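You operate a simulated robot arm through the tools that you are given. There is no shell and no other tool. Be economical: measure what you need, move in short steps, check, and stop when the job is done.

The job below is to be done with a simulated robot arm. You get a single attempt, and the scene is never put back.

## Task
Brush the tea stain out of both tumblers on the grey mat, then rinse the grey brush.
Fine: soap tub; rinse it under the mixer, lay it back, blue handle off.

The check looks at the end state, three seconds after you hand in, the way a careful person would. Anything else that was tipped, shoved, dropped, spilled or broken makes it a failure.

## Robot
A 6-joint arm with a two-finger parallel gripper on a trunk, on a base that drives. Base frame: it is fixed to the floor where the robot stands at the start and does not move with it; the origin is under the middle of the robot, x ahead of it, y to its left, z up; the surface under the hand at the start is at about z = 817. Lengths are in mm, angles in rad, forces in N, time in s.
With the tool pointing down near the work surface it reaches from about 100 to 640 mm from the robot's upright axis, wherever it stands. Its first joint turns from -2.897 to 2.897 rad. Places, roughly: blue handle [800, 300, 1000]; mixer [800, 300, 1000]; tumbler fifty five [500, -1250, 750]. Payload 1.57 kg.
The TCP is the grasp point between the finger pads, 30 mm short of the fingertips. In the tool frame z runs along the fingers and y along their closing line. Largest opening 110 mm; finger width 24, thickness 12; the body of the gripper, 48 by 112 mm, starts 78 mm behind the TCP.
Orientation is that of the tool frame in the base frame, as [roll, pitch, yaw] about the fixed x, y, z axes, in that order (R = Rz(yaw) Ry(pitch) Rx(roll)). With the fingers straight down and closing along the base's y, the tool's x points along the base's -x, its y along +y and its z along -z.

## Interface
- The arm moves only by the tool move_arm. Its argument "commands" is a list of rows, each a list of 7 numbers: the closure in counts, from 0 (fully open) to 255 (shut), then the shift along the tool's x, y, z in mm, then the turn, a rotation vector about the tool's x, y, z in rad. In form: [[hand, dx, dy, dz, rx, ry, rz], ...]. A call has 1 to 8 rows; each row shifts and turns the commanded pose from where the row before left it, along the tool's axes as they then stand. A row lasts 0.2 s, in which the tool goes at most 50 mm and 0.15 rad; a call with a longer step from one row to the next is refused whole, and so is a gripper value outside its range. Where a pose cannot be reached the arm comes as near as it can. A force on the tool above 40 N (or 10 N above the force at the start of the call, whichever is more), or a blocked arm, ends the call early, and 0.2 s more pass. Each finger travels about 108 mm/s and halts on what it meets, pressing with about 29 N; the grip force reading is that of the motor and also rises with nothing between the fingers. The clock runs only during rows and for 0.2 s after the last one: add rows that do not move to give the fingers time. The reply holds the time, the measured pose of the TCP, the force on the tool along the base axes, the opening and the grip force, in the units named above and with some noise, with the torque about the TCP (base axes, N m) and any sound that the robot's microphone picked up, and new pictures: "views" is both (left out), scene, wrist or none.
- Cameras (640 x 400 px; columns grow to the right, rows downward): "scene" is now at [55, 126.4, 1774.5]; the picture's right is [-0.33, -0.94, 0.00], its down [-0.76, 0.26, -0.59] and it looks along [0.56, -0.19, -0.80] (base axes); focal length 275 px, centre (320, 200). "wrist" rides on the gripper at [70, 16, -141] in the tool frame; the picture's right is [-0.23, 0.97, 0.00], its down [-0.86, -0.20, -0.48] and it looks along [-0.47, -0.11, 0.88] (tool axes); focal length 222 px, centre (320, 200).
- lift_body(by): slides the trunk up (or, below 0, down) by that many mm; the arm and the scene camera ride with it, the base frame stays. It gives what a move gives, with no picture.
- drive_base(legs): drives the robot by 1 to 6 legs, each [ahead, left, turn to the left] in mm, mm and rad, along the robot's own axes; the way and the turn of a leg run together, so that a leg with both is an arc; at most 1500 mm and 3.142 rad a leg. The arm and the cameras ride along, it lands a little off, and it stops where it bumps. It gives what a move gives, and a new picture of the scene camera.
- turn_head(pan, tilt): turns the head with the scene camera to pan (to the left, within 2.094 rad either way) and tilt (down, from -0.506 to 1.204), counted from straight ahead of the robot. It gives what a move gives, and a new picture of the scene camera.
- pixel_to_xyz(camera, pixels): for up to 12 pixels [column, row] of the newest picture of that camera ("zoom" is the newest enlarged one), the place [x, y, z] in the base frame of the surface seen there, good to about 2 mm, but the place of the scene camera against the robot may be out by one fixed shift of up to 18 mm in any direction. The clock stands still meanwhile.
- enlarge(camera, box): a new picture of the part [left, top, right, bottom] of that camera's present view, enlarged. The clock stands still meanwhile.
- job_done(): hands the job in; it is judged then, once.

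Keep the steps short. Do not move on a guess: measure, check each grasp and each placing, and mend mistakes. In all there are 80 turns and 260 pictures (those below and enlarged ones count). Leave the gripper open and the arm clear of the work at the hand-in unless told otherwise, and finish with a single line.

The tools are called after "Request:" as name(argument=value, ...) on one line, values as JSON. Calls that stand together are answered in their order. move_arm: Moves the arm, as the interface text tells. Its arguments: {"type":"object","properties":{"commands":{"type":"array","items":{"type":"array","items":{"type":"number"}}},"views":{"type":"string","enum":["both","scene","wrist","none"]}},"required":["commands"]} The other tools are called the same way: lift_body (by) slides the trunk up or down; drive_base (legs) drives the base; turn_head (pan, tilt) turns the head that bears the scene camera; pixel_to_xyz (camera, pixels) gives the place of the surface under pixels of a picture; enlarge (camera, box) takes an enlarged picture of a part of a camera's view; job_done () hands the job in.

At the start:

```text
time: 0.0
position: [390.7, -151.9, 1291.3]
tcp_rot: [-3.14, -0.001, -3.14]
contact_force: [0.0, -0.5, 0.0]
ft_torque: [0.04, -0.01, 0.0]
gripper_width: 110.1
grasp_force: 0.1
trunk travel left (down, up): [-375.0, 215.0]
robot x, y, heading: [-0.8, 1.5, -0.003]
head pan, tilt: [-0.333, 0.934]
```

scene: 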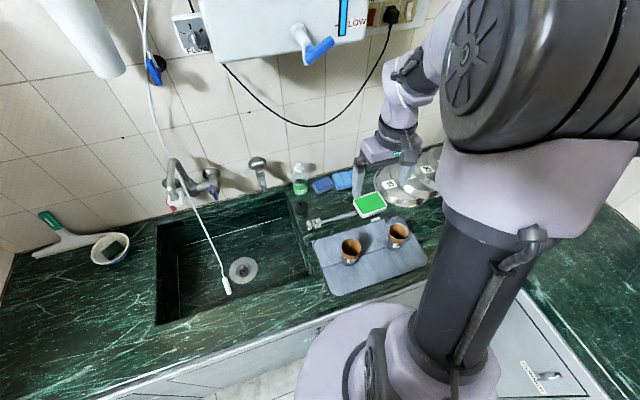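
wrist: 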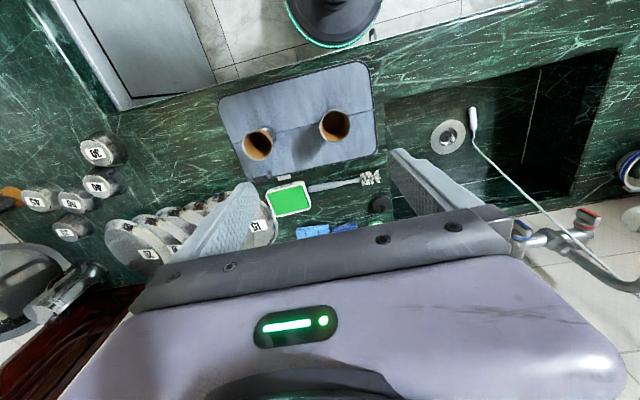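

I see two brown-looking tumblers on the grey mat, a brush near the green tub, the sink and the mixer. I'll enlarge those areas first.

Request:
enlarge(camera="scene", box=[280, 150, 460, 300])

Request:
enlarge(camera="scene", box=[130, 130, 310, 310])

Request:
enlarge(camera="wrist", box=[200, 60, 480, 240])

```text
2.67 times, centred on (370, 225) of scene
```

zoom: 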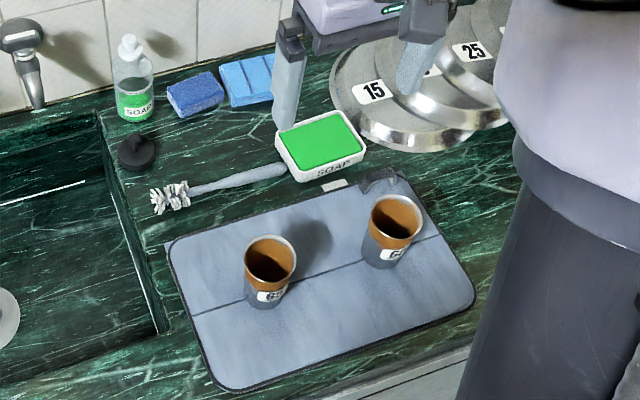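

```text
2.22 times, centred on (220, 220) of scene
```

zoom: 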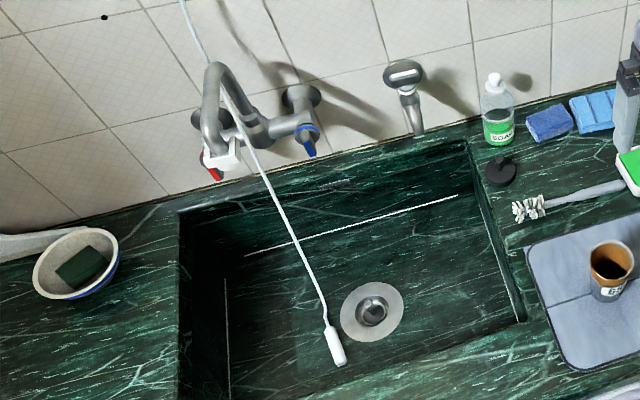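

```text
2.22 times, centred on (340, 150) of wrist
```

zoom: 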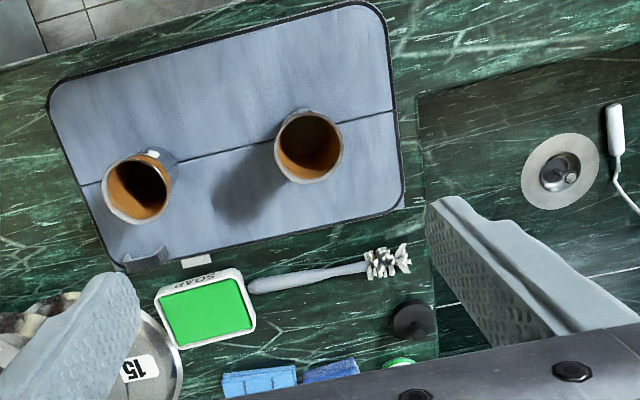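

Next I measure the brush, tumblers, tub and mixer in the present scene picture, and read the tumbler labels.

Request:
enlarge(camera="scene", box=[330, 210, 420, 270])

Request:
pixel_to_xyz(camera="wrist", pixels=[[312, 187], [340, 184], [358, 180], [368, 178], [375, 178], [335, 125], [258, 144], [320, 138], [351, 118], [244, 145], [273, 143], [290, 200]])

Request:
pixel_to_xyz(camera="scene", pixels=[[331, 220], [345, 217], [316, 224], [370, 203], [178, 160], [194, 175], [216, 188], [243, 270], [228, 285], [174, 205], [258, 165], [200, 172]])

Request:
enlarge(camera="scene", box=[150, 140, 240, 220])

Request:
turn_head(pan=-1.2, tilt=0.7)

```text
6.67 times, centred on (375, 240) of scene
```

zoom: 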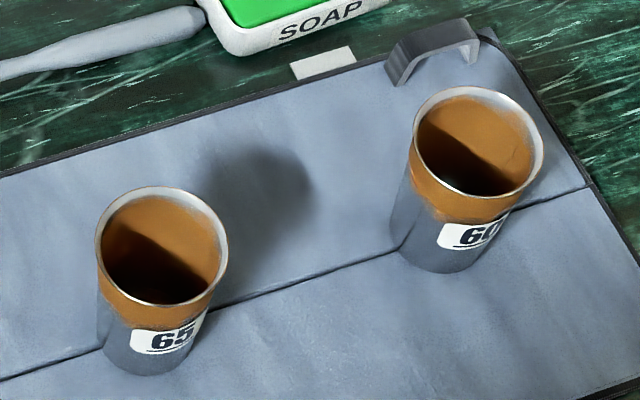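

```text
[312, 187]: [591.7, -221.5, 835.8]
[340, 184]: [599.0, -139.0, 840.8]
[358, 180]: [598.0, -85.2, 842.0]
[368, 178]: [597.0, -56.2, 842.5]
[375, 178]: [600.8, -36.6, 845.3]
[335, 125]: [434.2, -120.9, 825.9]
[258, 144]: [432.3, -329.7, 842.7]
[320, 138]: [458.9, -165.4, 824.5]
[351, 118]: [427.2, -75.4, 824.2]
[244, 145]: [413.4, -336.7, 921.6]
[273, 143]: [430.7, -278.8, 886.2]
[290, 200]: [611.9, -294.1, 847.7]
```

```text
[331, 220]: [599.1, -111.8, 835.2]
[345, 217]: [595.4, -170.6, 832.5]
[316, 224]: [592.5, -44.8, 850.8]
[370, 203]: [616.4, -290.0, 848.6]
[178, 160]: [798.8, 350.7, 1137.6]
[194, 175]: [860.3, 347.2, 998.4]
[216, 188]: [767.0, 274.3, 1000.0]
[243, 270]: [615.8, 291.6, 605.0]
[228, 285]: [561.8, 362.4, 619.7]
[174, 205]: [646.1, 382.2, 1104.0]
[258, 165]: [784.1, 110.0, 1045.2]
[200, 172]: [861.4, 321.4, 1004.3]
```

```text
5.00 times, centred on (195, 180) of scene
```

zoom: 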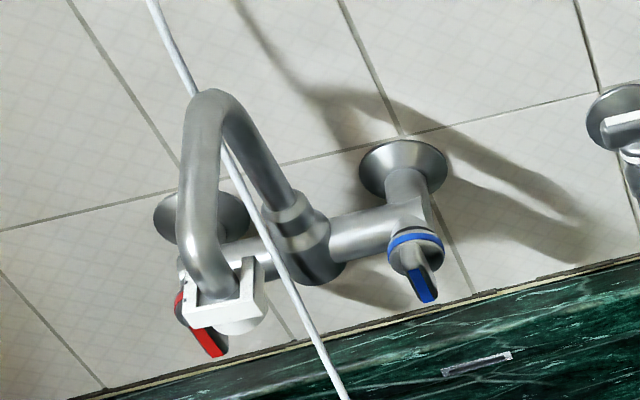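

```text
time: 1.2
position: [390.8, -151.6, 1290.7]
tcp_rot: [-3.14, -0.001, 3.14]
contact_force: [-0.6, -1.1, 0.3]
ft_torque: [-0.01, 0.0, -0.03]
gripper_width: 110.0
grasp_force: 0.0
trunk travel left (down, up): [-375.0, 215.0]
robot x, y, heading: [-1.0, -0.4, 0.003]
head pan, tilt: [-1.201, 0.7]
```

scene: 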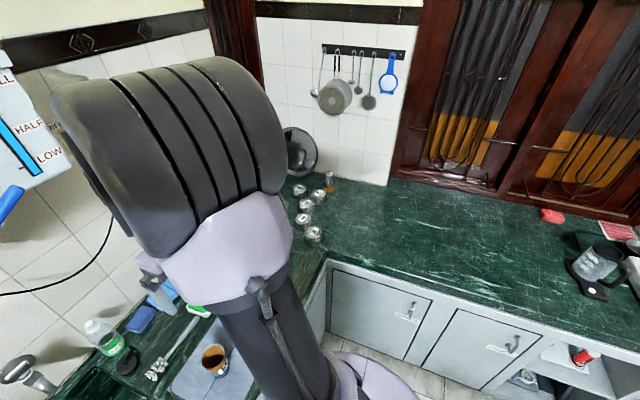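

Tumblers read 65 (left) and 60 (right), and the brush lies handle end toward the tub. I'll point the head at the mixer to study the spout, the handles and the cord.

Request:
turn_head(pan=0.4, tilt=0.6)

Request:
enlarge(camera="scene", box=[250, 100, 410, 200])

```text
time: 2.9
position: [390.4, -152.2, 1291.1]
tcp_rot: [-3.141, 0.001, 3.141]
contact_force: [-0.3, 0.3, 0.0]
ft_torque: [0.0, -0.01, 0.0]
gripper_width: 110.0
grasp_force: 0.1
trunk travel left (down, up): [-375.0, 215.0]
robot x, y, heading: [0.7, 3.9, -0.001]
head pan, tilt: [0.4, 0.6]
```

scene: 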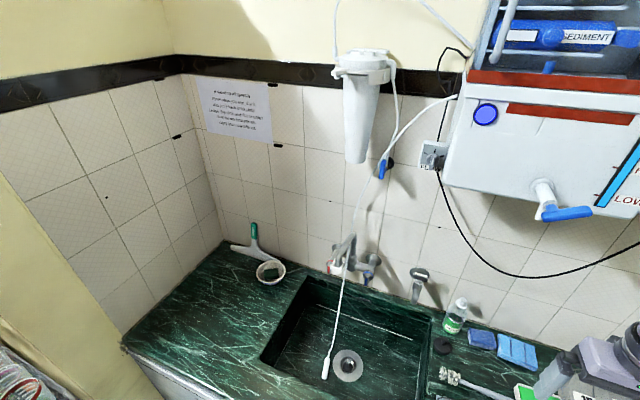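

```text
4.00 times, centred on (330, 150) of scene
```

zoom: 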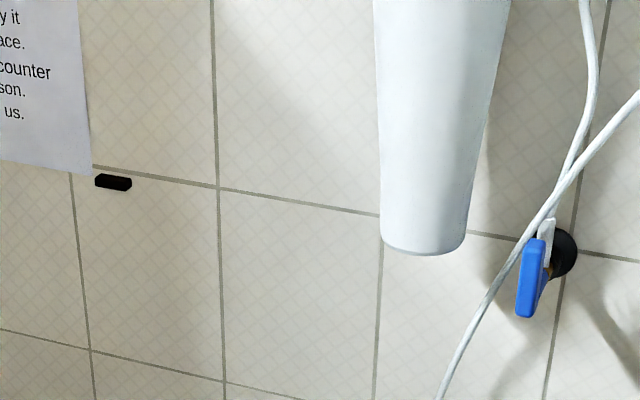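

A notice hangs on the wall. I'll read it and look at the mixer.

Request:
enlarge(camera="scene", box=[195, 75, 275, 150])

Request:
enlarge(camera="scene", box=[310, 220, 400, 290])

Request:
pixel_to_xyz(camera="scene", pixels=[[337, 268], [348, 240], [372, 262], [371, 275], [365, 282], [330, 265], [345, 275], [310, 350], [270, 360], [430, 320], [308, 280], [385, 165]])

```text
5.33 times, centred on (235, 112) of scene
```

zoom: 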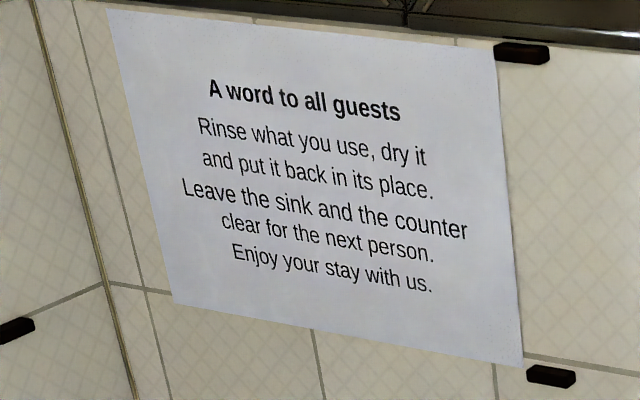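

```text
5.71 times, centred on (355, 255) of scene
```

zoom: 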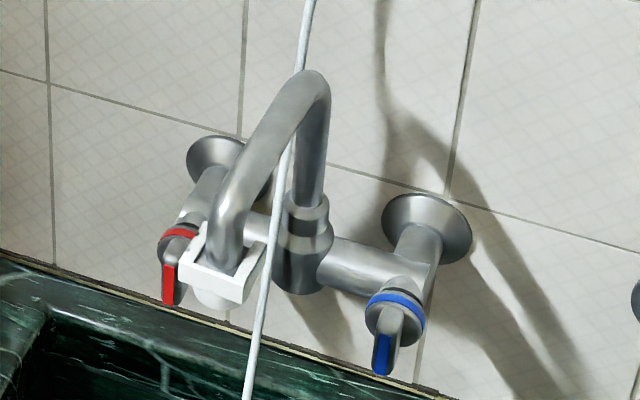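

```text
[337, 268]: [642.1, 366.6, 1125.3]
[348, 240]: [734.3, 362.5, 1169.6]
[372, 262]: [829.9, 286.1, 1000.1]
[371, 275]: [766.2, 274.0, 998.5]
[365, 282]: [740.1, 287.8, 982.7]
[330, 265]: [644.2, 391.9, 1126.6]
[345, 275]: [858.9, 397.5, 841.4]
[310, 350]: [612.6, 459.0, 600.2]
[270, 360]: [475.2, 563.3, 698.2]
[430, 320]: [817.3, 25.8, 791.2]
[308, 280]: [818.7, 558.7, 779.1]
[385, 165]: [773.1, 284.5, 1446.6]
```

The notice only says to rinse and return things. The spout outlet is near (642, 378, 1100) and the blue bar hangs down at (740, 288, 983). Next I turn the hand so it closes along x and bring it nearer the brush to measure.

Request:
move_arm(commands=[[0, 0, 0, 0, 0, 0, -0.15], [0, 0, 0, 0, 0, 0, -0.15], [0, 0, 0, 0, 0, 0, -0.15], [0, 0, 0, 0, 0, 0, -0.15], [0, 0, 0, 0, 0, 0, -0.15], [0, 0, 0, 0, 0, 0, -0.15], [0, 0, 0, 0, 0, 0, -0.15], [0, 0, 0, 0, 0, 0, -0.15]], views="none")

Request:
move_arm(commands=[[0, 0, 0, 0, 0, 0, -0.124], [0, 0, 0, 0, 0, 0, -0.124], [0, 0, 0, 0, 0, 0, -0.123], [0, 0, -35, 35, 0, 0, 0], [0, 0, -35, 35, 0, 0, 0], [0, 0, -35, 35, 0, 0, 0], [0, 0, -35, 35, 0, 0, 0], [0, 0, 0, 0, 0, 0, 0]], views="both")

Request:
turn_head(pan=-0.2, tilt=0.95)

```text
time: 4.7
position: [390.5, -152.0, 1291.7]
tcp_rot: [3.141, -0.001, -1.941]
contact_force: [0.3, 1.1, -0.1]
ft_torque: [0.01, 0.01, 0.0]
gripper_width: 110.1
grasp_force: 0.1
trunk travel left (down, up): [-375.0, 215.0]
robot x, y, heading: [0.3, 1.4, -0.002]
head pan, tilt: [0.4, 0.6]
```

```text
time: 6.5
position: [530.3, -151.6, 1150.6]
tcp_rot: [3.141, 0.0, -1.572]
contact_force: [-0.1, -0.3, -0.8]
ft_torque: [0.01, 0.01, 0.02]
gripper_width: 110.0
grasp_force: 0.1
trunk travel left (down, up): [-375.0, 215.0]
robot x, y, heading: [-3.8, 1.1, -0.001]
head pan, tilt: [0.4, 0.6]
```

scene: 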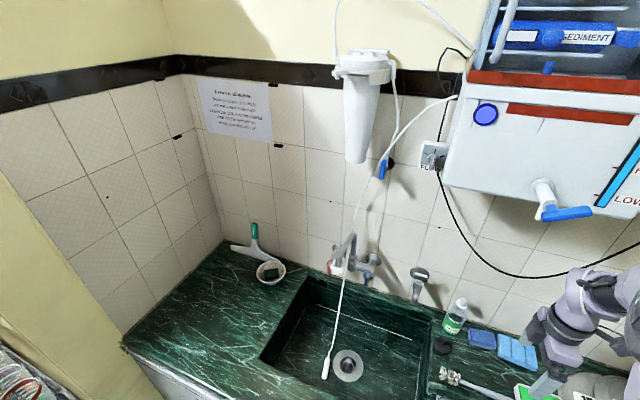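
wrist: 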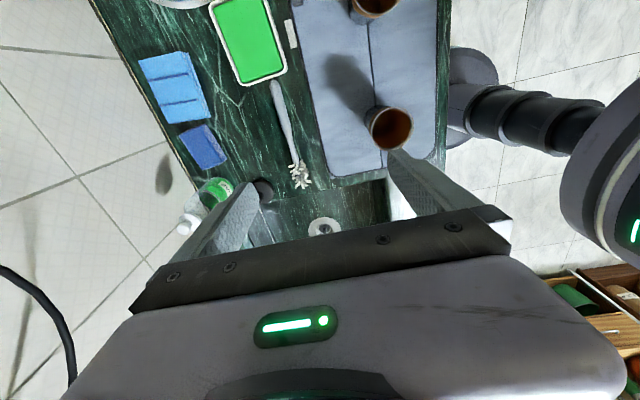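

```text
time: 7.5
position: [531.2, -150.7, 1150.5]
tcp_rot: [3.141, 0.001, -1.571]
contact_force: [0.0, -1.0, -1.0]
ft_torque: [-0.01, 0.01, 0.0]
gripper_width: 109.7
grasp_force: 0.1
trunk travel left (down, up): [-375.0, 215.0]
robot x, y, heading: [-1.0, -1.7, 0.002]
head pan, tilt: [-0.201, 0.949]
```

scene: 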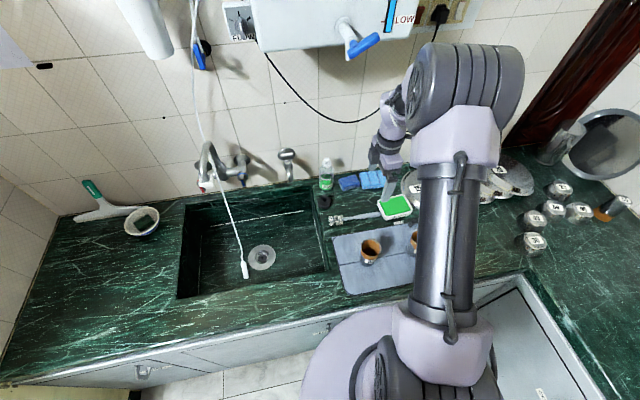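

The wrist camera now shows the brush from handle end (275,85) to head (300,180). I'll measure the brush, tub, tumblers and the nearby surfaces.

Request:
enlarge(camera="wrist", box=[200, 0, 450, 200])

Request:
pixel_to_xyz(camera="wrist", pixels=[[275, 84], [278, 95], [281, 110], [286, 130], [291, 150], [295, 163], [299, 174], [303, 186], [270, 110], [368, 122], [411, 125], [390, 107]])

Request:
pixel_to_xyz(camera="wrist", pixels=[[388, 146], [390, 135], [250, 85], [285, 68], [268, 84], [240, 40], [350, 10], [397, 12], [380, 18], [310, 100], [345, 100], [389, 150]])

```text
2.00 times, centred on (325, 100) of wrist
```

zoom: 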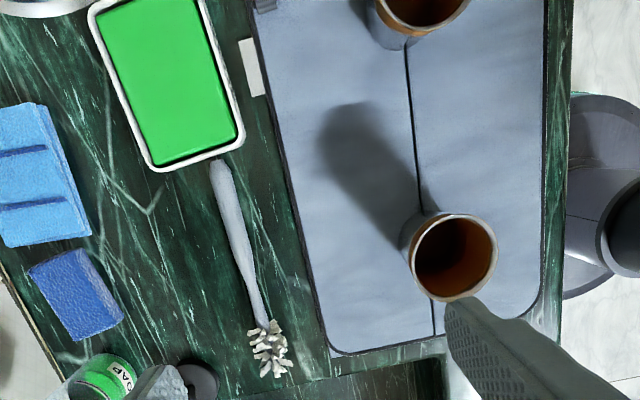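

```text
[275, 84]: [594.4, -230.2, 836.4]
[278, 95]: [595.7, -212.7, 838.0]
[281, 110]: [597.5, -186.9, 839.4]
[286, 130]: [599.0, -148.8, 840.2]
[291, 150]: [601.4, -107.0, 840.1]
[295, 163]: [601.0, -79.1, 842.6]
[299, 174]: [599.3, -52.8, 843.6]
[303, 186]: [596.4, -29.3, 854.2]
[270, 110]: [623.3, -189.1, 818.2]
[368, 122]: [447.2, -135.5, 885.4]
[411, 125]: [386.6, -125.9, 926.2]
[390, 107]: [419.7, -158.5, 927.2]
```

```text
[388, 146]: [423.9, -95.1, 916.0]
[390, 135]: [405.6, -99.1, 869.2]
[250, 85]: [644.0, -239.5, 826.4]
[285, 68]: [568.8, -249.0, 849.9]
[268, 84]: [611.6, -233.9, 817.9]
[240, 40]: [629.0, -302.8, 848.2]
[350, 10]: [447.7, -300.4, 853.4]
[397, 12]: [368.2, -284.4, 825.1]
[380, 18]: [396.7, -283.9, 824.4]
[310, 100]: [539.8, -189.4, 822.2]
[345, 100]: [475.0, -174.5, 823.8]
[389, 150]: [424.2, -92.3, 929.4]
```

Brush axis runs (594,-230) to (601,-80), top at z 838; rim of cup 65 at z 928, centred near (420,-126). I'll grip the handle at y ≈ -190 with fingers part closed so they miss the mat edge (x 543). First I hover above it.

Request:
move_arm(commands=[[125, 6.5, -11.1, 36, 0, 0, 0.045], [125, 6.5, -11.1, 36, 0, 0, 0], [125, 6.5, -11.1, 36, 0, 0, 0], [125, 6.5, -11.1, 36, 0, 0, 0], [125, 6.5, -11.1, 36, 0, 0, 0], [125, 6.5, -11.1, 36, 0, 0, 0], [125, 0, 0, 0, 0, 0, 0]], views="wrist")

```text
time: 9.1
position: [596.0, -193.2, 936.6]
tcp_rot: [3.141, -0.001, -1.617]
contact_force: [-0.7, 1.3, 0.1]
ft_torque: [0.0, -0.06, -0.01]
gripper_width: 56.1
grasp_force: 0.0
trunk travel left (down, up): [-375.0, 215.0]
robot x, y, heading: [-0.1, 4.7, -0.002]
head pan, tilt: [-0.201, 0.949]
```

wrist: 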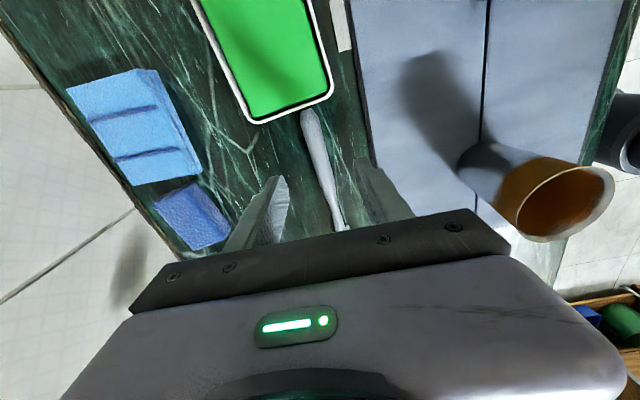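

Fingers straddle the handle. I go down 85 mm (tips to ~z 821), then close.

Request:
move_arm(commands=[[125, 0, -1, 30, 0, 0, 0], [125, 0, 0, 30, 0, 0, 0], [125, 0, 0, 25, 0, 0, 0], [125, 0, 0, 0, 0, 0, 0]], views="wrist")

Request:
move_arm(commands=[[255, 0, 0, 0, 0, 0, 0], [255, 0, 0, 0, 0, 0, 0], [255, 0, 0, 0, 0, 0, 0]], views="wrist")

```text
time: 10.1
position: [594.2, -191.9, 850.2]
tcp_rot: [-3.141, -0.001, -1.616]
contact_force: [0.0, -0.3, 0.3]
ft_torque: [0.03, -0.01, -0.03]
gripper_width: 56.0
grasp_force: 0.1
trunk travel left (down, up): [-375.0, 215.0]
robot x, y, heading: [0.3, 1.4, 0.003]
head pan, tilt: [-0.201, 0.949]
```

wrist: 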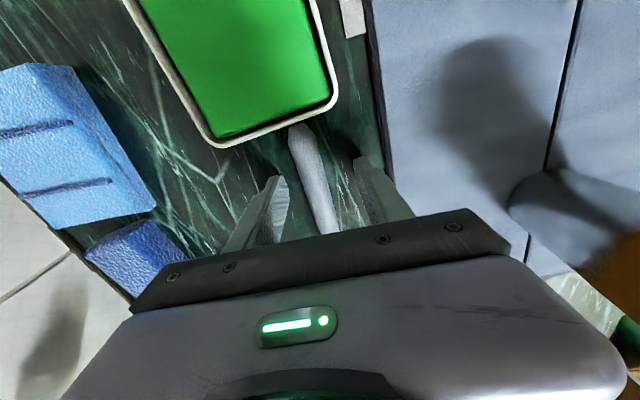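

```text
time: 10.8
position: [596.1, -191.6, 848.8]
tcp_rot: [3.141, 0.002, -1.617]
contact_force: [0.3, 0.7, 0.2]
ft_torque: [-0.06, 0.02, -0.03]
gripper_width: 17.1
grasp_force: 29.4
trunk travel left (down, up): [-375.0, 215.0]
robot x, y, heading: [-2.6, 1.5, 0.001]
head pan, tilt: [-0.201, 0.949]
```

wrist: 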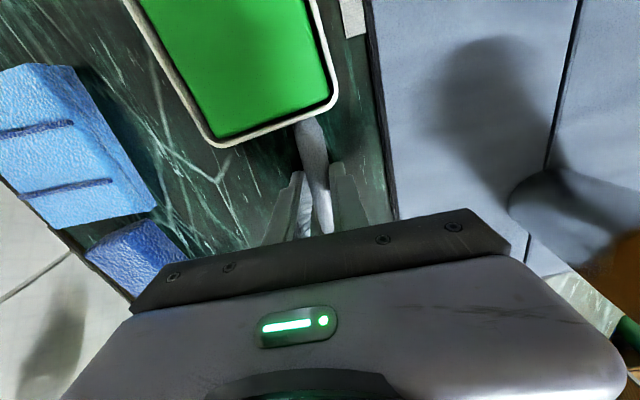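

Gripped: opening 17.1 mm, 29 N. I lift 200 mm and start tipping the brush so its head points down.

Request:
move_arm(commands=[[255, 0, 0, -30, 0, 0, 0], [255, 0, 0, -40, 0, 0, 0], [255, 0, 10, -45, 0, 0, 0], [255, 0, 10, -45, 0, 0, 0], [255, 0, 10, -40, 0, 0, 0], [255, 0, 0, 0, 0, 0, 0]], views="both")

Request:
move_arm(commands=[[255, 0, 0, 0, 0, 0.15, 0], [255, 0, 0, 0, 0, 0.15, 0], [255, 0, 0, 0, 0, 0.15, 0], [255, 0, 0, 0, 0, 0.15, 0], [255, 0, 0, 0, 0, 0.15, 0], [255, 0, 0, 0, 0, 0.15, 0]], views="both")

```text
time: 12.2
position: [568.2, -189.5, 1049.4]
tcp_rot: [-3.141, 0.0, -1.615]
contact_force: [-0.4, 0.1, -0.1]
ft_torque: [-0.06, -0.01, -0.01]
gripper_width: 17.4
grasp_force: 28.9
trunk travel left (down, up): [-375.0, 215.0]
robot x, y, heading: [-1.4, 0.5, 0.002]
head pan, tilt: [-0.201, 0.949]
```

scene: 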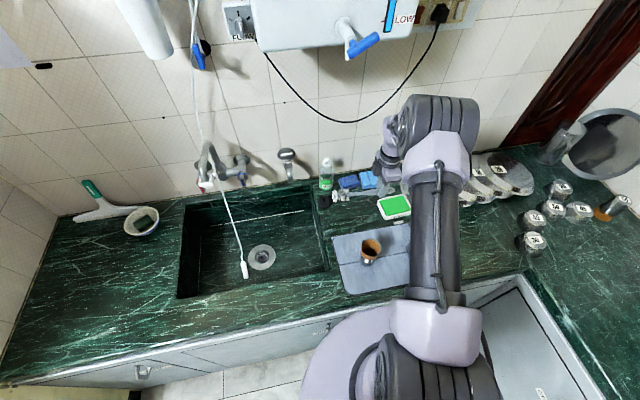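
wrist: 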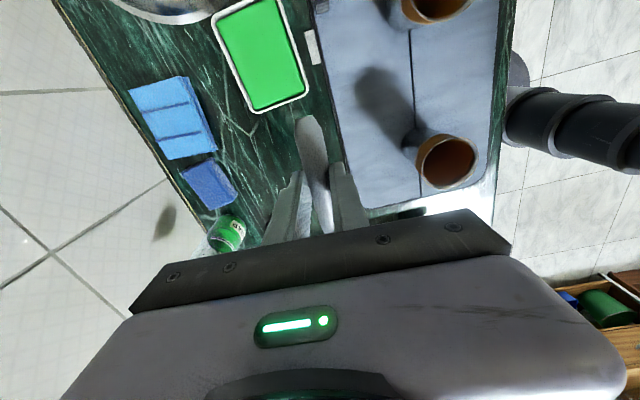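

```text
time: 13.7
position: [568.0, -192.3, 1049.9]
tcp_rot: [3.142, -0.902, -1.619]
contact_force: [-0.3, -0.2, -0.9]
ft_torque: [-0.05, 0.02, -0.02]
gripper_width: 17.4
grasp_force: 28.8
trunk travel left (down, up): [-375.0, 215.0]
robot x, y, heading: [1.7, -0.2, 0.002]
head pan, tilt: [-0.201, 0.949]
```

scene: 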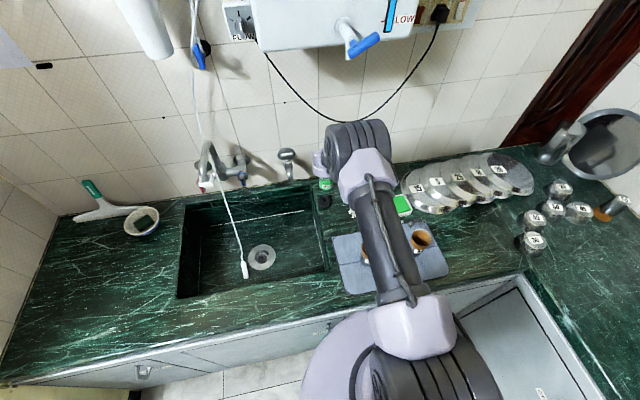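
wrist: 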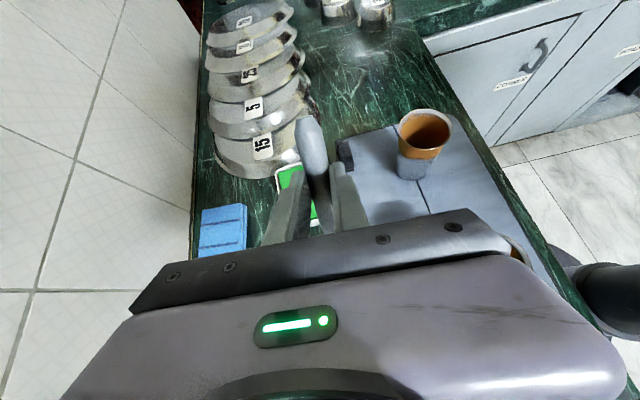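

Tipping works and the grip is steady. I finish the tip to vertical (0.669 rad more) and see it.

Request:
move_arm(commands=[[255, 0, 0, 0, 0, 0.135, 0], [255, 0, 0, 0, 0, 0.135, 0], [255, 0, 0, 0, 0, 0.135, 0], [255, 0, 0, 0, 0, 0.132, 0], [255, 0, 0, 0, 0, 0.132, 0], [255, 0, 0, 0, 0, 0, 0]], views="both")

Request:
enlarge(camera="scene", box=[300, 120, 460, 300])

```text
time: 15.1
position: [566.9, -190.4, 1049.6]
tcp_rot: [-2.983, -1.569, -1.776]
contact_force: [0.2, 0.2, -0.2]
ft_torque: [0.05, -0.01, 0.0]
gripper_width: 17.4
grasp_force: 28.7
trunk travel left (down, up): [-375.0, 215.0]
robot x, y, heading: [0.1, 1.4, -0.002]
head pan, tilt: [-0.201, 0.949]
```

scene: 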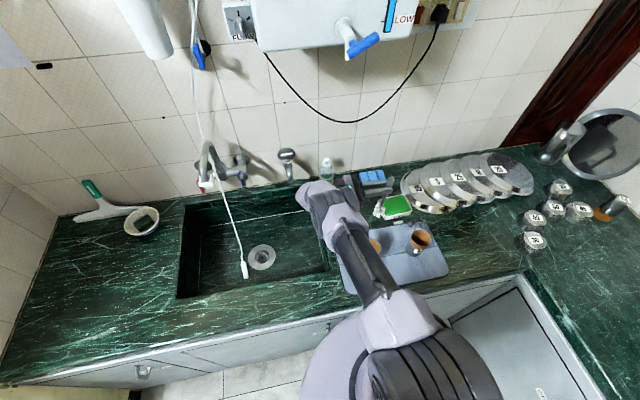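
wrist: 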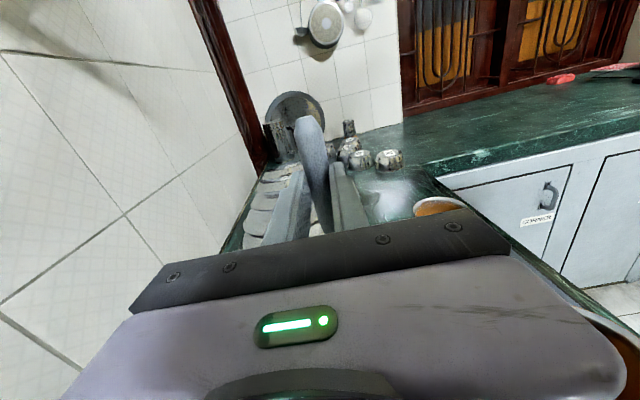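

```text
2.22 times, centred on (380, 210) of scene
```

zoom: 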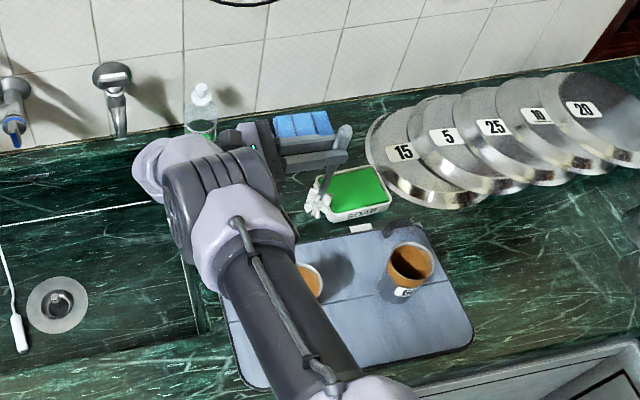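

The brush hangs vertical with its head near zoom (315,205). I'll measure its head and the tub.

Request:
pixel_to_xyz(camera="zoom", pixels=[[314, 212], [318, 196], [326, 180], [345, 130], [343, 142], [355, 188], [340, 180], [372, 178], [345, 205], [385, 205], [400, 265], [432, 262]])

Request:
pixel_to_xyz(camera="zoom", pixels=[[396, 291], [415, 242], [388, 258], [407, 284], [320, 280], [305, 268], [328, 218], [378, 165], [320, 190], [410, 244], [438, 240], [420, 300]])

```text
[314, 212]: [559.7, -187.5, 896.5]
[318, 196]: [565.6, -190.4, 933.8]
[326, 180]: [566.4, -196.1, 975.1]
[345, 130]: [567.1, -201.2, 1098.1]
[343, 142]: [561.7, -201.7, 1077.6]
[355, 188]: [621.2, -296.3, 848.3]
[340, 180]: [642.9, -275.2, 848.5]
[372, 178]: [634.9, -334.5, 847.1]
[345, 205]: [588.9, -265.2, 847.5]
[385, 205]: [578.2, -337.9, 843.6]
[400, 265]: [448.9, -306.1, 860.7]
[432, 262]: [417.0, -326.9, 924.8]
```

```text
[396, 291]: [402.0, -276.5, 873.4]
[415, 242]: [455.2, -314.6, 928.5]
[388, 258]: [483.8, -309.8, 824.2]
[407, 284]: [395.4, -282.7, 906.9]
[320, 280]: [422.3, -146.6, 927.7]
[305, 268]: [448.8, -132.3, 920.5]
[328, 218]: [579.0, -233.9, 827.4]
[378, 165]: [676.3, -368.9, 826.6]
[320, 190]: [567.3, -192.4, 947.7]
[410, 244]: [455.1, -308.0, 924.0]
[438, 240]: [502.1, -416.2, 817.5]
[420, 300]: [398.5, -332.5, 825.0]
```

Head tip is near z 887, axis about (570,-205). Tub top is z 848 with its centre near (610,-298). I'll bring the head over the soap and come down toward it gently.

Request:
move_arm(commands=[[255, 0, -13, 28, 0, 0, 0], [255, 0, -13, 28, 0, 0, 0], [255, 0, -13, 28, 0, 0, 0], [255, -12, 0, 0, 0, 0, 0], [255, -12, 0, 0, 0, 0, 0], [255, 0, 0, 0, 0, 0, 0]], views="scene")

Request:
enlarge(camera="scene", box=[350, 160, 430, 220])

```text
time: 16.4
position: [588.2, -267.1, 1041.5]
tcp_rot: [3.025, -1.567, -1.499]
contact_force: [-0.3, -0.8, -0.5]
ft_torque: [0.0, -0.02, -0.02]
gripper_width: 17.3
grasp_force: 29.6
out of reach, approached as far as the arm can: row 3, 4, 5
trunk travel left (down, up): [-375.0, 215.0]
robot x, y, heading: [-1.9, 0.1, 0.006]
head pan, tilt: [-0.201, 0.949]
```

scene: 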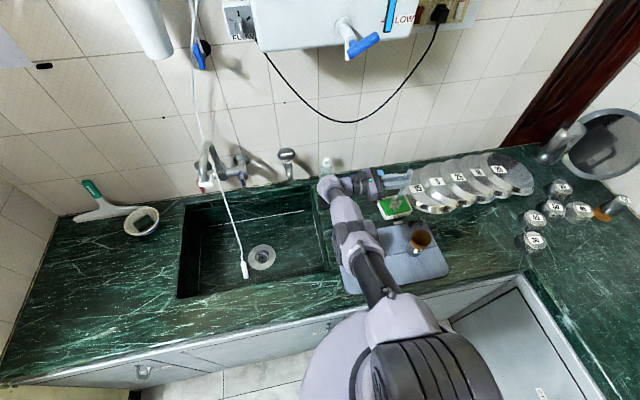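

```text
6.67 times, centred on (390, 190) of scene
```

zoom: 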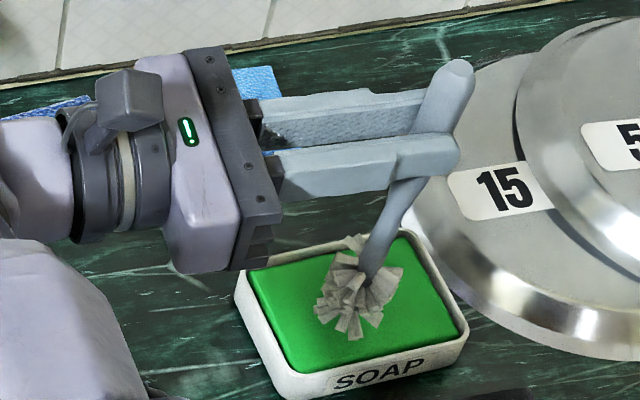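

Arm reached its limit, but the head is over the soap (zoom 355,300). I lower the trunk in small steps to dab, and watch the force.

Request:
lift_body(by=-22)

Request:
enlarge(camera="scene", box=[350, 160, 430, 220])

```text
time: 17.1
position: [589.9, -267.6, 1020.7]
tcp_rot: [-3.082, -1.568, -1.677]
contact_force: [0.5, 0.6, 0.5]
ft_torque: [0.02, 0.01, 0.0]
gripper_width: 17.6
grasp_force: 29.5
trunk travel left (down, up): [-353.0, 237.0]
robot x, y, heading: [-0.3, -1.4, -0.001]
head pan, tilt: [-0.201, 0.949]
```

```text
6.67 times, centred on (390, 190) of scene
```

zoom: 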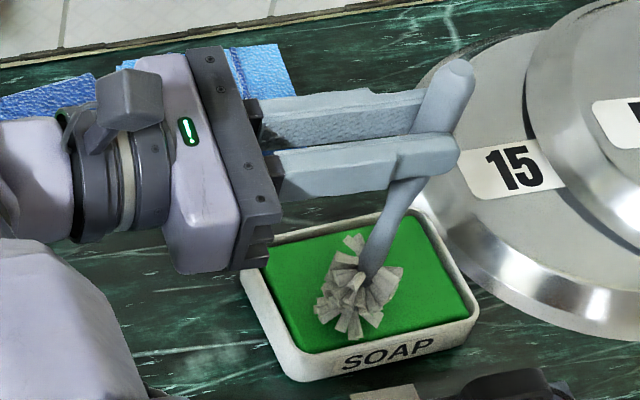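

No contact yet (tip ~z 856). Lower by 8 more, then 5 as needed.

Request:
lift_body(by=-8)

Request:
enlarge(camera="scene", box=[350, 160, 430, 220])

Request:
lift_body(by=-4)

Request:
enlarge(camera="scene", box=[350, 160, 430, 220])

```text
time: 17.7
position: [590.3, -267.1, 1014.2]
tcp_rot: [-2.704, -1.567, -2.054]
contact_force: [0.1, 0.3, 5.9]
ft_torque: [-0.28, 0.0, 0.02]
gripper_width: 17.3
grasp_force: 29.2
trunk travel left (down, up): [-345.0, 245.0]
robot x, y, heading: [1.9, -5.1, 0.003]
head pan, tilt: [-0.201, 0.949]
```

```text
6.67 times, centred on (390, 190) of scene
```

zoom: 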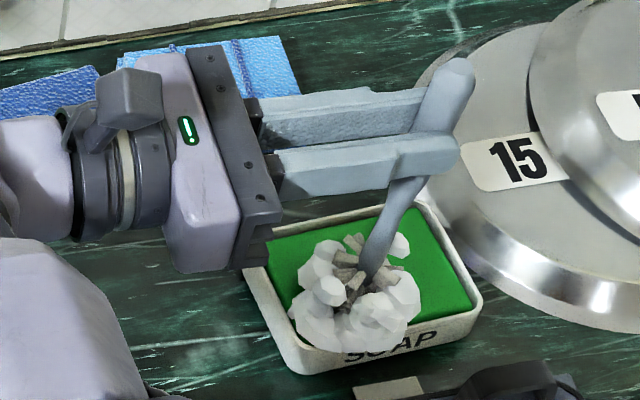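

```text
time: 18.2
position: [588.5, -265.7, 1012.0]
tcp_rot: [-1.754, -1.566, -3.001]
contact_force: [1.0, 1.2, 25.7]
ft_torque: [-0.61, -0.02, 0.07]
gripper_width: 17.9
grasp_force: 29.2
trunk travel left (down, up): [-341.0, 249.0]
robot x, y, heading: [2.5, 0.3, -0.002]
head pan, tilt: [-0.201, 0.949]
```

```text
6.67 times, centred on (390, 190) of scene
```

zoom: 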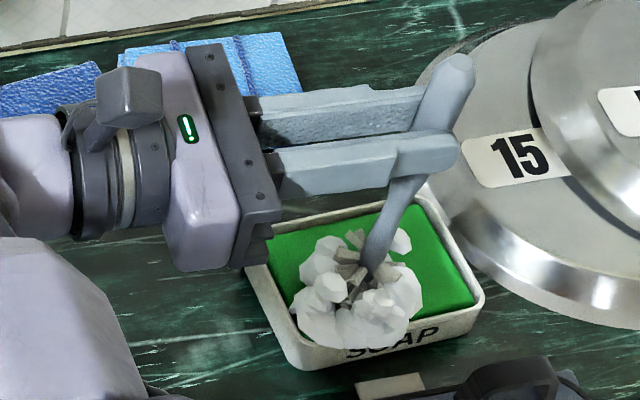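

The brush lathered in the soap (force only up to 26 N, tub in place). I raise the trunk clear and yaw the hand so fingers point ahead.

Request:
lift_body(by=160)

Request:
move_arm(commands=[[255, 0, 0, -25, 0.1, 0, 0], [255, 0, 0, -25, 0.15, 0, 0], [255, 0, 0, -25, 0.15, 0, 0], [255, 0, 0, 0, 0.15, 0, 0], [255, 0, 0, 0, 0.15, 0, 0], [255, 0, 0, 0, 0.15, 0, 0], [255, 0, 0, 0, 0.15, 0, 0], [255, 0, 0, 0, 0.15, 0, 0]], views="scene")

```text
time: 20.1
position: [588.9, -267.2, 1168.1]
tcp_rot: [3.066, -1.566, -1.539]
contact_force: [-0.8, -0.1, -0.5]
ft_torque: [-0.03, 0.0, -0.02]
gripper_width: 17.3
grasp_force: 28.8
trunk travel left (down, up): [-501.0, 89.0]
robot x, y, heading: [-3.6, 2.5, 0.001]
head pan, tilt: [-0.201, 0.949]
```

```text
time: 21.9
position: [818.5, -190.5, 1186.3]
tcp_rot: [-2.168, -1.568, -1.44]
contact_force: [-5.4, -0.6, 0.1]
ft_torque: [0.02, 0.02, 0.03]
gripper_width: 17.0
grasp_force: 29.4
out of reach, approached as far as the arm can: row 1, 2, 3, 4, 5, 6, 7, 8
trunk travel left (down, up): [-501.0, 89.0]
robot x, y, heading: [-0.6, -2.1, 0.0]
head pan, tilt: [-0.201, 0.949]
```

scene: 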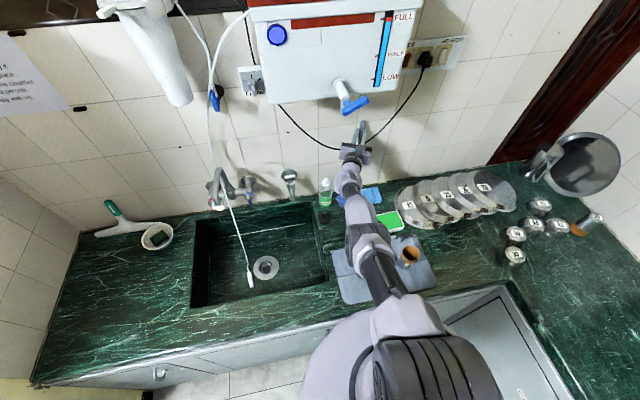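

The solver stretched the hand toward the wall (x 818, force −5 N). I pull straight back along the tool axis.

Request:
move_arm(commands=[[255, 0, 0, -30, 0, 0, 0], [255, 0, 0, -40, 0, 0, 0], [255, 0, 0, -40, 0, 0, 0]], views="both")

```text
time: 22.7
position: [819.2, -163.7, 1184.8]
tcp_rot: [-1.781, -1.563, -1.832]
contact_force: [-27.8, -26.0, -5.9]
ft_torque: [-0.06, 0.2, -0.8]
gripper_width: 17.4
grasp_force: 28.8
out of reach, approached as far as the arm can: row 1, 2, 3
trunk travel left (down, up): [-501.0, 89.0]
robot x, y, heading: [-0.3, -2.8, -0.009]
head pan, tilt: [-0.201, 0.949]
```

scene: 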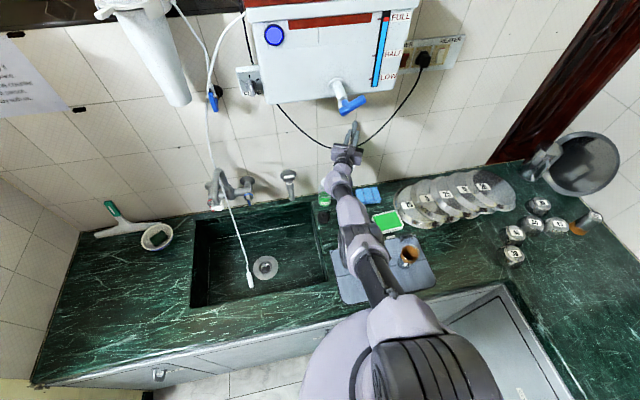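
wrist: 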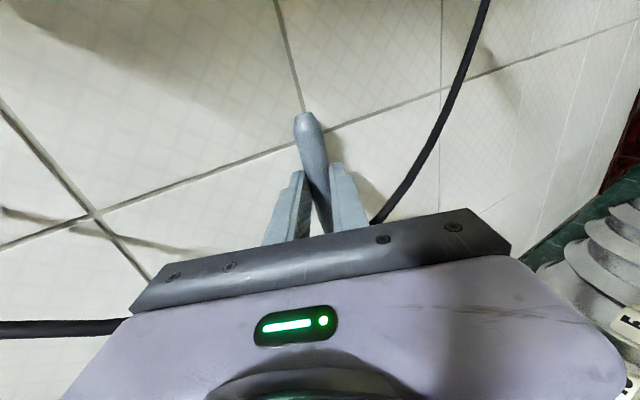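

The hand is pressing on the wall tiles near the black cable (−28 N). I drive the base straight back to free it.

Request:
drive_base(legs=[[-200, 0, 0]])

```text
time: 24.2
position: [624.4, -160.2, 1186.3]
tcp_rot: [-1.829, -1.569, -1.782]
contact_force: [0.1, 0.6, -0.6]
ft_torque: [-0.01, 0.07, 0.0]
gripper_width: 17.3
grasp_force: 29.0
trunk travel left (down, up): [-501.0, 89.0]
robot x, y, heading: [-195.3, 1.0, -0.003]
head pan, tilt: [-0.201, 0.949]
```

scene: 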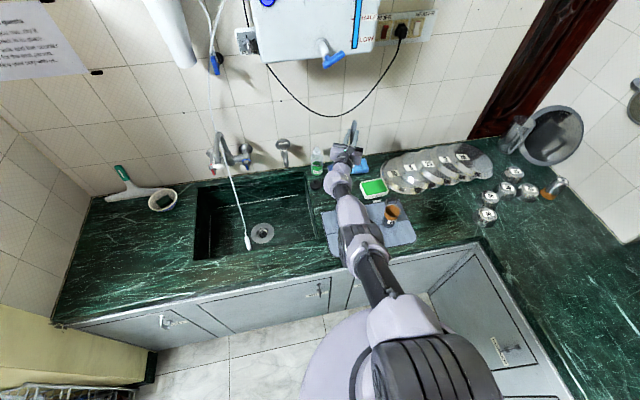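

Free again, zero force. I check the brush and cable, and send a short backward move to see whether the arm follows.

Request:
move_arm(commands=[[255, 0, 0, -20, 0, 0, 0], [255, 0, 0, -20, 0, 0, 0]], views="scene")

Request:
enlarge(camera="scene", box=[300, 100, 460, 260])

```text
time: 24.9
position: [624.5, -143.0, 1186.3]
tcp_rot: [-1.834, -1.568, -1.777]
contact_force: [1.1, 0.5, -0.4]
ft_torque: [0.02, 0.01, 0.0]
gripper_width: 17.3
grasp_force: 28.9
out of reach, approached as far as the arm can: row 1, 2
trunk travel left (down, up): [-501.0, 89.0]
robot x, y, heading: [-202.1, 0.6, -0.003]
head pan, tilt: [-0.201, 0.949]
```

scene: 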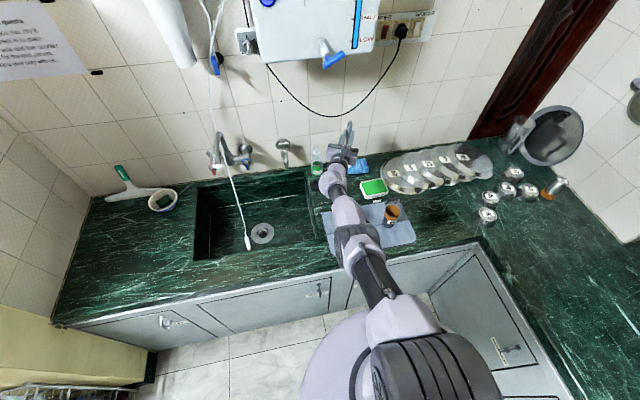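

```text
2.50 times, centred on (380, 180) of scene
```

zoom: 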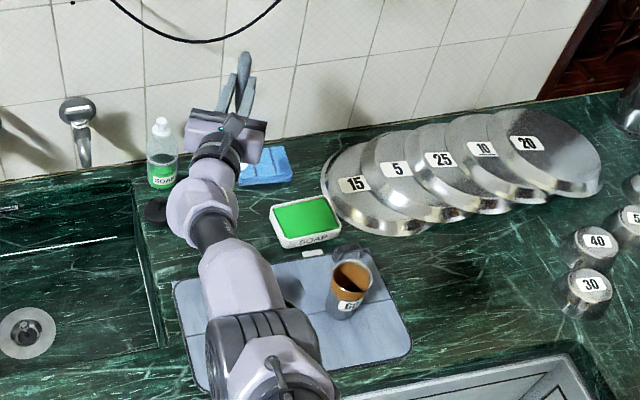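

The arm is stuck stretched out: the solver only slides sideways. I tip the fingers down a bit to bring it back into an easy posture, well above everything.

Request:
move_arm(commands=[[255, 0, 0, 0, 0, -0.12, 0], [255, 0, 0, 0, 0, -0.12, 0], [255, 0, 0, 0, 0, -0.12, 0]], views="scene")

```text
time: 25.6
position: [611.3, -143.4, 1100.5]
tcp_rot: [-3.133, -1.212, -0.477]
contact_force: [0.3, -0.2, -0.2]
ft_torque: [0.03, -0.01, 0.0]
gripper_width: 17.2
grasp_force: 28.8
out of reach, approached as far as the arm can: row 1, 2, 3
trunk travel left (down, up): [-501.0, 89.0]
robot x, y, heading: [-195.2, -1.3, 0.0]
head pan, tilt: [-0.201, 0.949]
```

scene: 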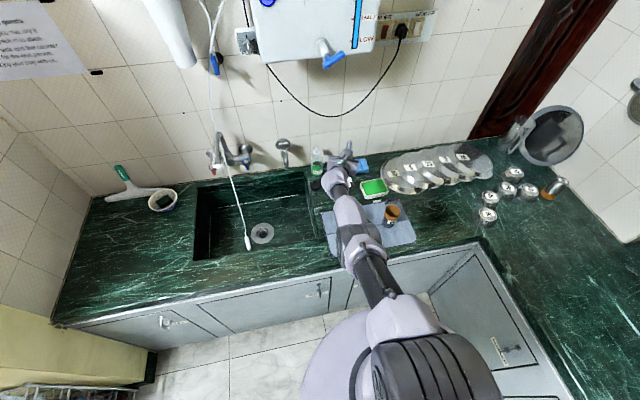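

Only the wrist pitched; the rest stayed straight. I command a plain retreat along −x to see whether the arm returns.

Request:
move_arm(commands=[[255, -14, 18.5, -38, 0, 0, 0], [255, -14, 18.5, -38, 0, 0, 0], [255, -14, 18.5, -38, 0, 0, 0], [255, -14, 18.5, -38, 0, 0, 0], [255, -14, 18.5, -38, 0, 0, 0], [255, -14, 18.5, -38, 0, 0, 0]], views="scene")

```text
time: 27.1
position: [609.9, -143.8, 1098.3]
tcp_rot: [-3.135, -1.21, -0.477]
contact_force: [-1.2, 0.1, -1.1]
ft_torque: [0.02, 0.0, -0.04]
gripper_width: 17.5
grasp_force: 28.8
out of reach, approached as far as the arm can: row 1, 2, 3, 4, 5, 6
trunk travel left (down, up): [-501.0, 89.0]
robot x, y, heading: [-195.0, 0.9, 0.001]
head pan, tilt: [-0.201, 0.949]
```

scene: 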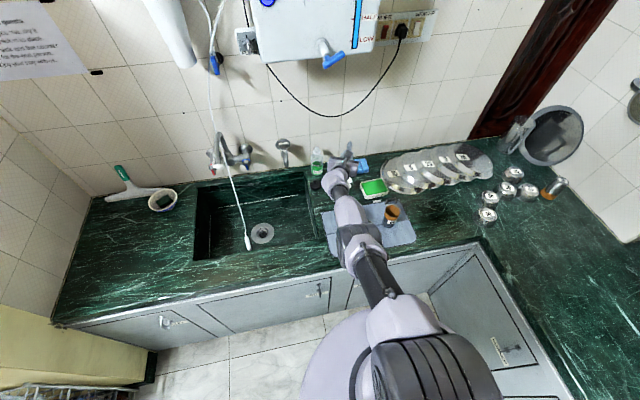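

Still no retreat. I test an upward command, to see which joints respond.

Request:
move_arm(commands=[[255, 40, 0, -15, 0, 0, 0], [255, 40, 0, -15, 0, 0, 0], [255, 40, 0, -15, 0, 0, 0]], views="none")

Request:
turn_head(pan=-0.1, tilt=1.15)

```text
time: 27.9
position: [609.1, -145.5, 1226.4]
tcp_rot: [-3.133, -1.209, -0.48]
contact_force: [0.0, -0.6, 0.6]
ft_torque: [0.01, 0.01, 0.01]
gripper_width: 17.2
grasp_force: 29.3
trunk travel left (down, up): [-501.0, 89.0]
robot x, y, heading: [-200.7, 0.1, -0.001]
head pan, tilt: [-0.201, 0.949]
```

```text
time: 28.6
position: [609.1, -143.4, 1226.0]
tcp_rot: [-3.132, -1.208, -0.476]
contact_force: [-0.2, -0.8, -0.1]
ft_torque: [0.02, 0.0, 0.0]
gripper_width: 17.4
grasp_force: 29.4
trunk travel left (down, up): [-501.0, 89.0]
robot x, y, heading: [-200.9, 2.7, -0.009]
head pan, tilt: [-0.099, 1.15]
```

scene: 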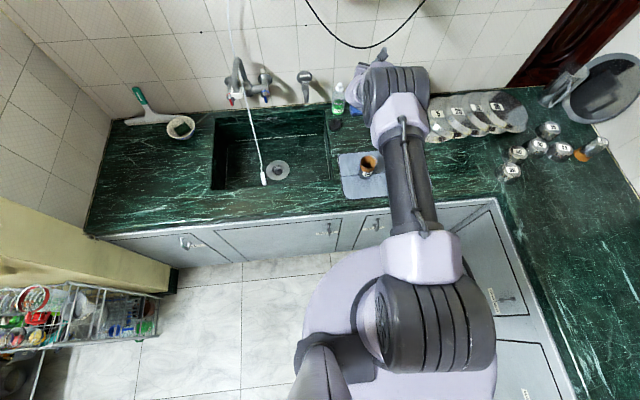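

The arm bent its elbow up again and obeys. I set the brush back to vertical (0.36 rad) while retreating slowly toward the cup.

Request:
move_arm(commands=[[255, 0, 0, -40, 0, 0, 0], [255, 0, 0, -40, 0, 0.12, 0], [255, 0, 0, -40, 0, 0.12, 0], [255, 0, 0, -30, 0, 0.12, 0], [255, 0, 0, 0, 0, 0, 0]], views="scene")

```text
time: 29.8
position: [523.7, -27.0, 1277.2]
tcp_rot: [-2.95, -1.554, -0.693]
contact_force: [-0.4, 0.3, -1.1]
ft_torque: [0.0, 0.02, 0.02]
gripper_width: 17.4
grasp_force: 29.2
out of reach, approached as far as the arm can: row 2, 3, 4
trunk travel left (down, up): [-501.0, 89.0]
robot x, y, heading: [-195.4, -3.5, -0.008]
head pan, tilt: [-0.099, 1.15]
```

scene: 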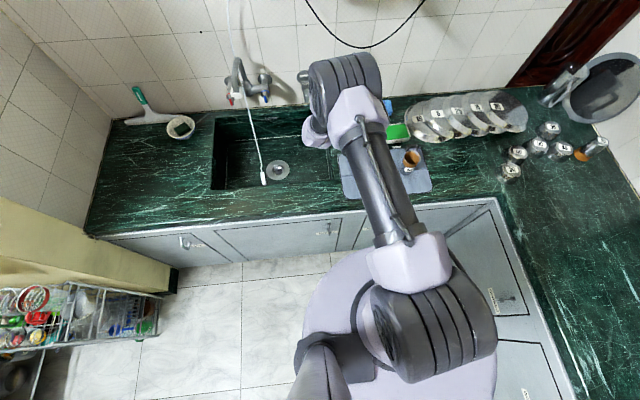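

Pointing ahead strains the wrist; pointing sideways (−y) worked well before. I turn the hand back toward −y by about 0.75 rad and watch reach.

Request:
move_arm(commands=[[255, 0, 0, 0, -0.15, 0.01, 0], [255, 0, 0, 0, -0.15, 0, 0], [255, 0, 0, 0, -0.15, 0, 0], [255, 0, 0, 0, -0.15, 0, 0], [255, 0, 0, 0, -0.15, 0, 0], [255, 0, 0, 0, 0, 0, 0]], views="scene")

```text
time: 31.2
position: [508.5, -27.9, 1285.8]
tcp_rot: [-1.06, -1.564, 2.982]
contact_force: [0.8, 0.1, -1.6]
ft_torque: [0.0, 0.0, -0.03]
gripper_width: 17.2
grasp_force: 29.2
out of reach, approached as far as the arm can: row 5
trunk travel left (down, up): [-501.0, 89.0]
robot x, y, heading: [-199.1, -0.4, 0.001]
head pan, tilt: [-0.099, 1.15]
```

scene: 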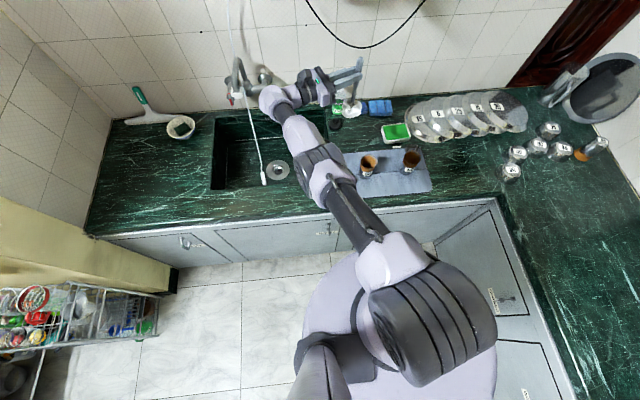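

Hand now points mostly −y and both cups are visible. I move the brush axis over cup 65 (420,-126) and lower to about z 1175.

Request:
move_arm(commands=[[255, 0, 29, 10.5, 0, 0, 0], [255, 0, 29, 10.5, 0, 0, 0], [255, -10, 29, 10.5, 0, 0, 0], [255, -25, 29, 10.5, 0, 0, 0], [255, -40, 0, 0, 0, 0, 0], [255, -35, 0, 0, 0, 0, 0], [255, 0, 0, 0, 0, 0, 0]], views="scene")

Request:
enlarge(camera="scene", box=[310, 80, 450, 210])

```text
time: 32.8
position: [483.8, -39.0, 1228.4]
tcp_rot: [-0.894, -1.563, 2.815]
contact_force: [-0.2, 0.3, -0.2]
ft_torque: [0.04, 0.04, 0.01]
gripper_width: 17.5
grasp_force: 29.6
out of reach, approached as far as the arm can: row 1, 2, 3, 4, 5, 6
trunk travel left (down, up): [-501.0, 89.0]
robot x, y, heading: [-198.1, -0.8, -0.008]
head pan, tilt: [-0.099, 1.15]
```

scene: 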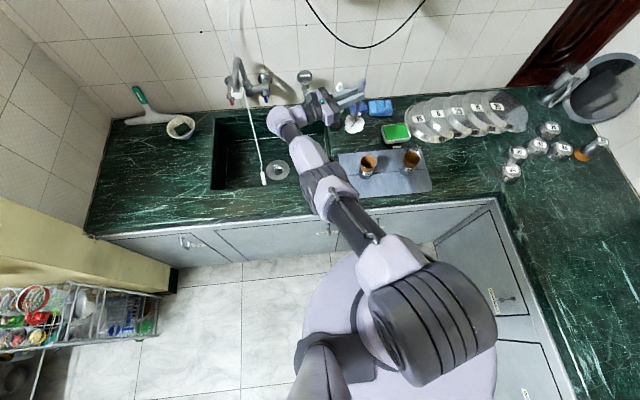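

```text
3.08 times, centred on (380, 145) of scene
```

zoom: 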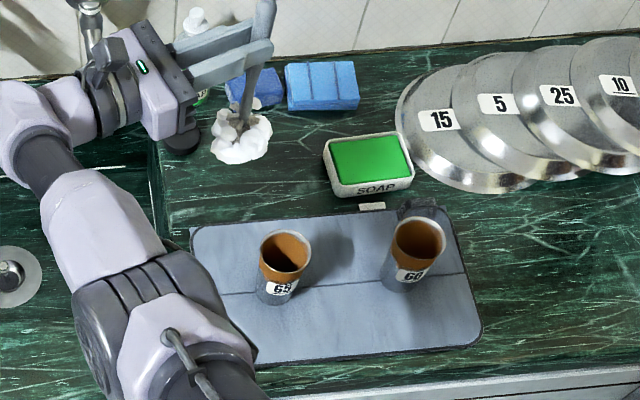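

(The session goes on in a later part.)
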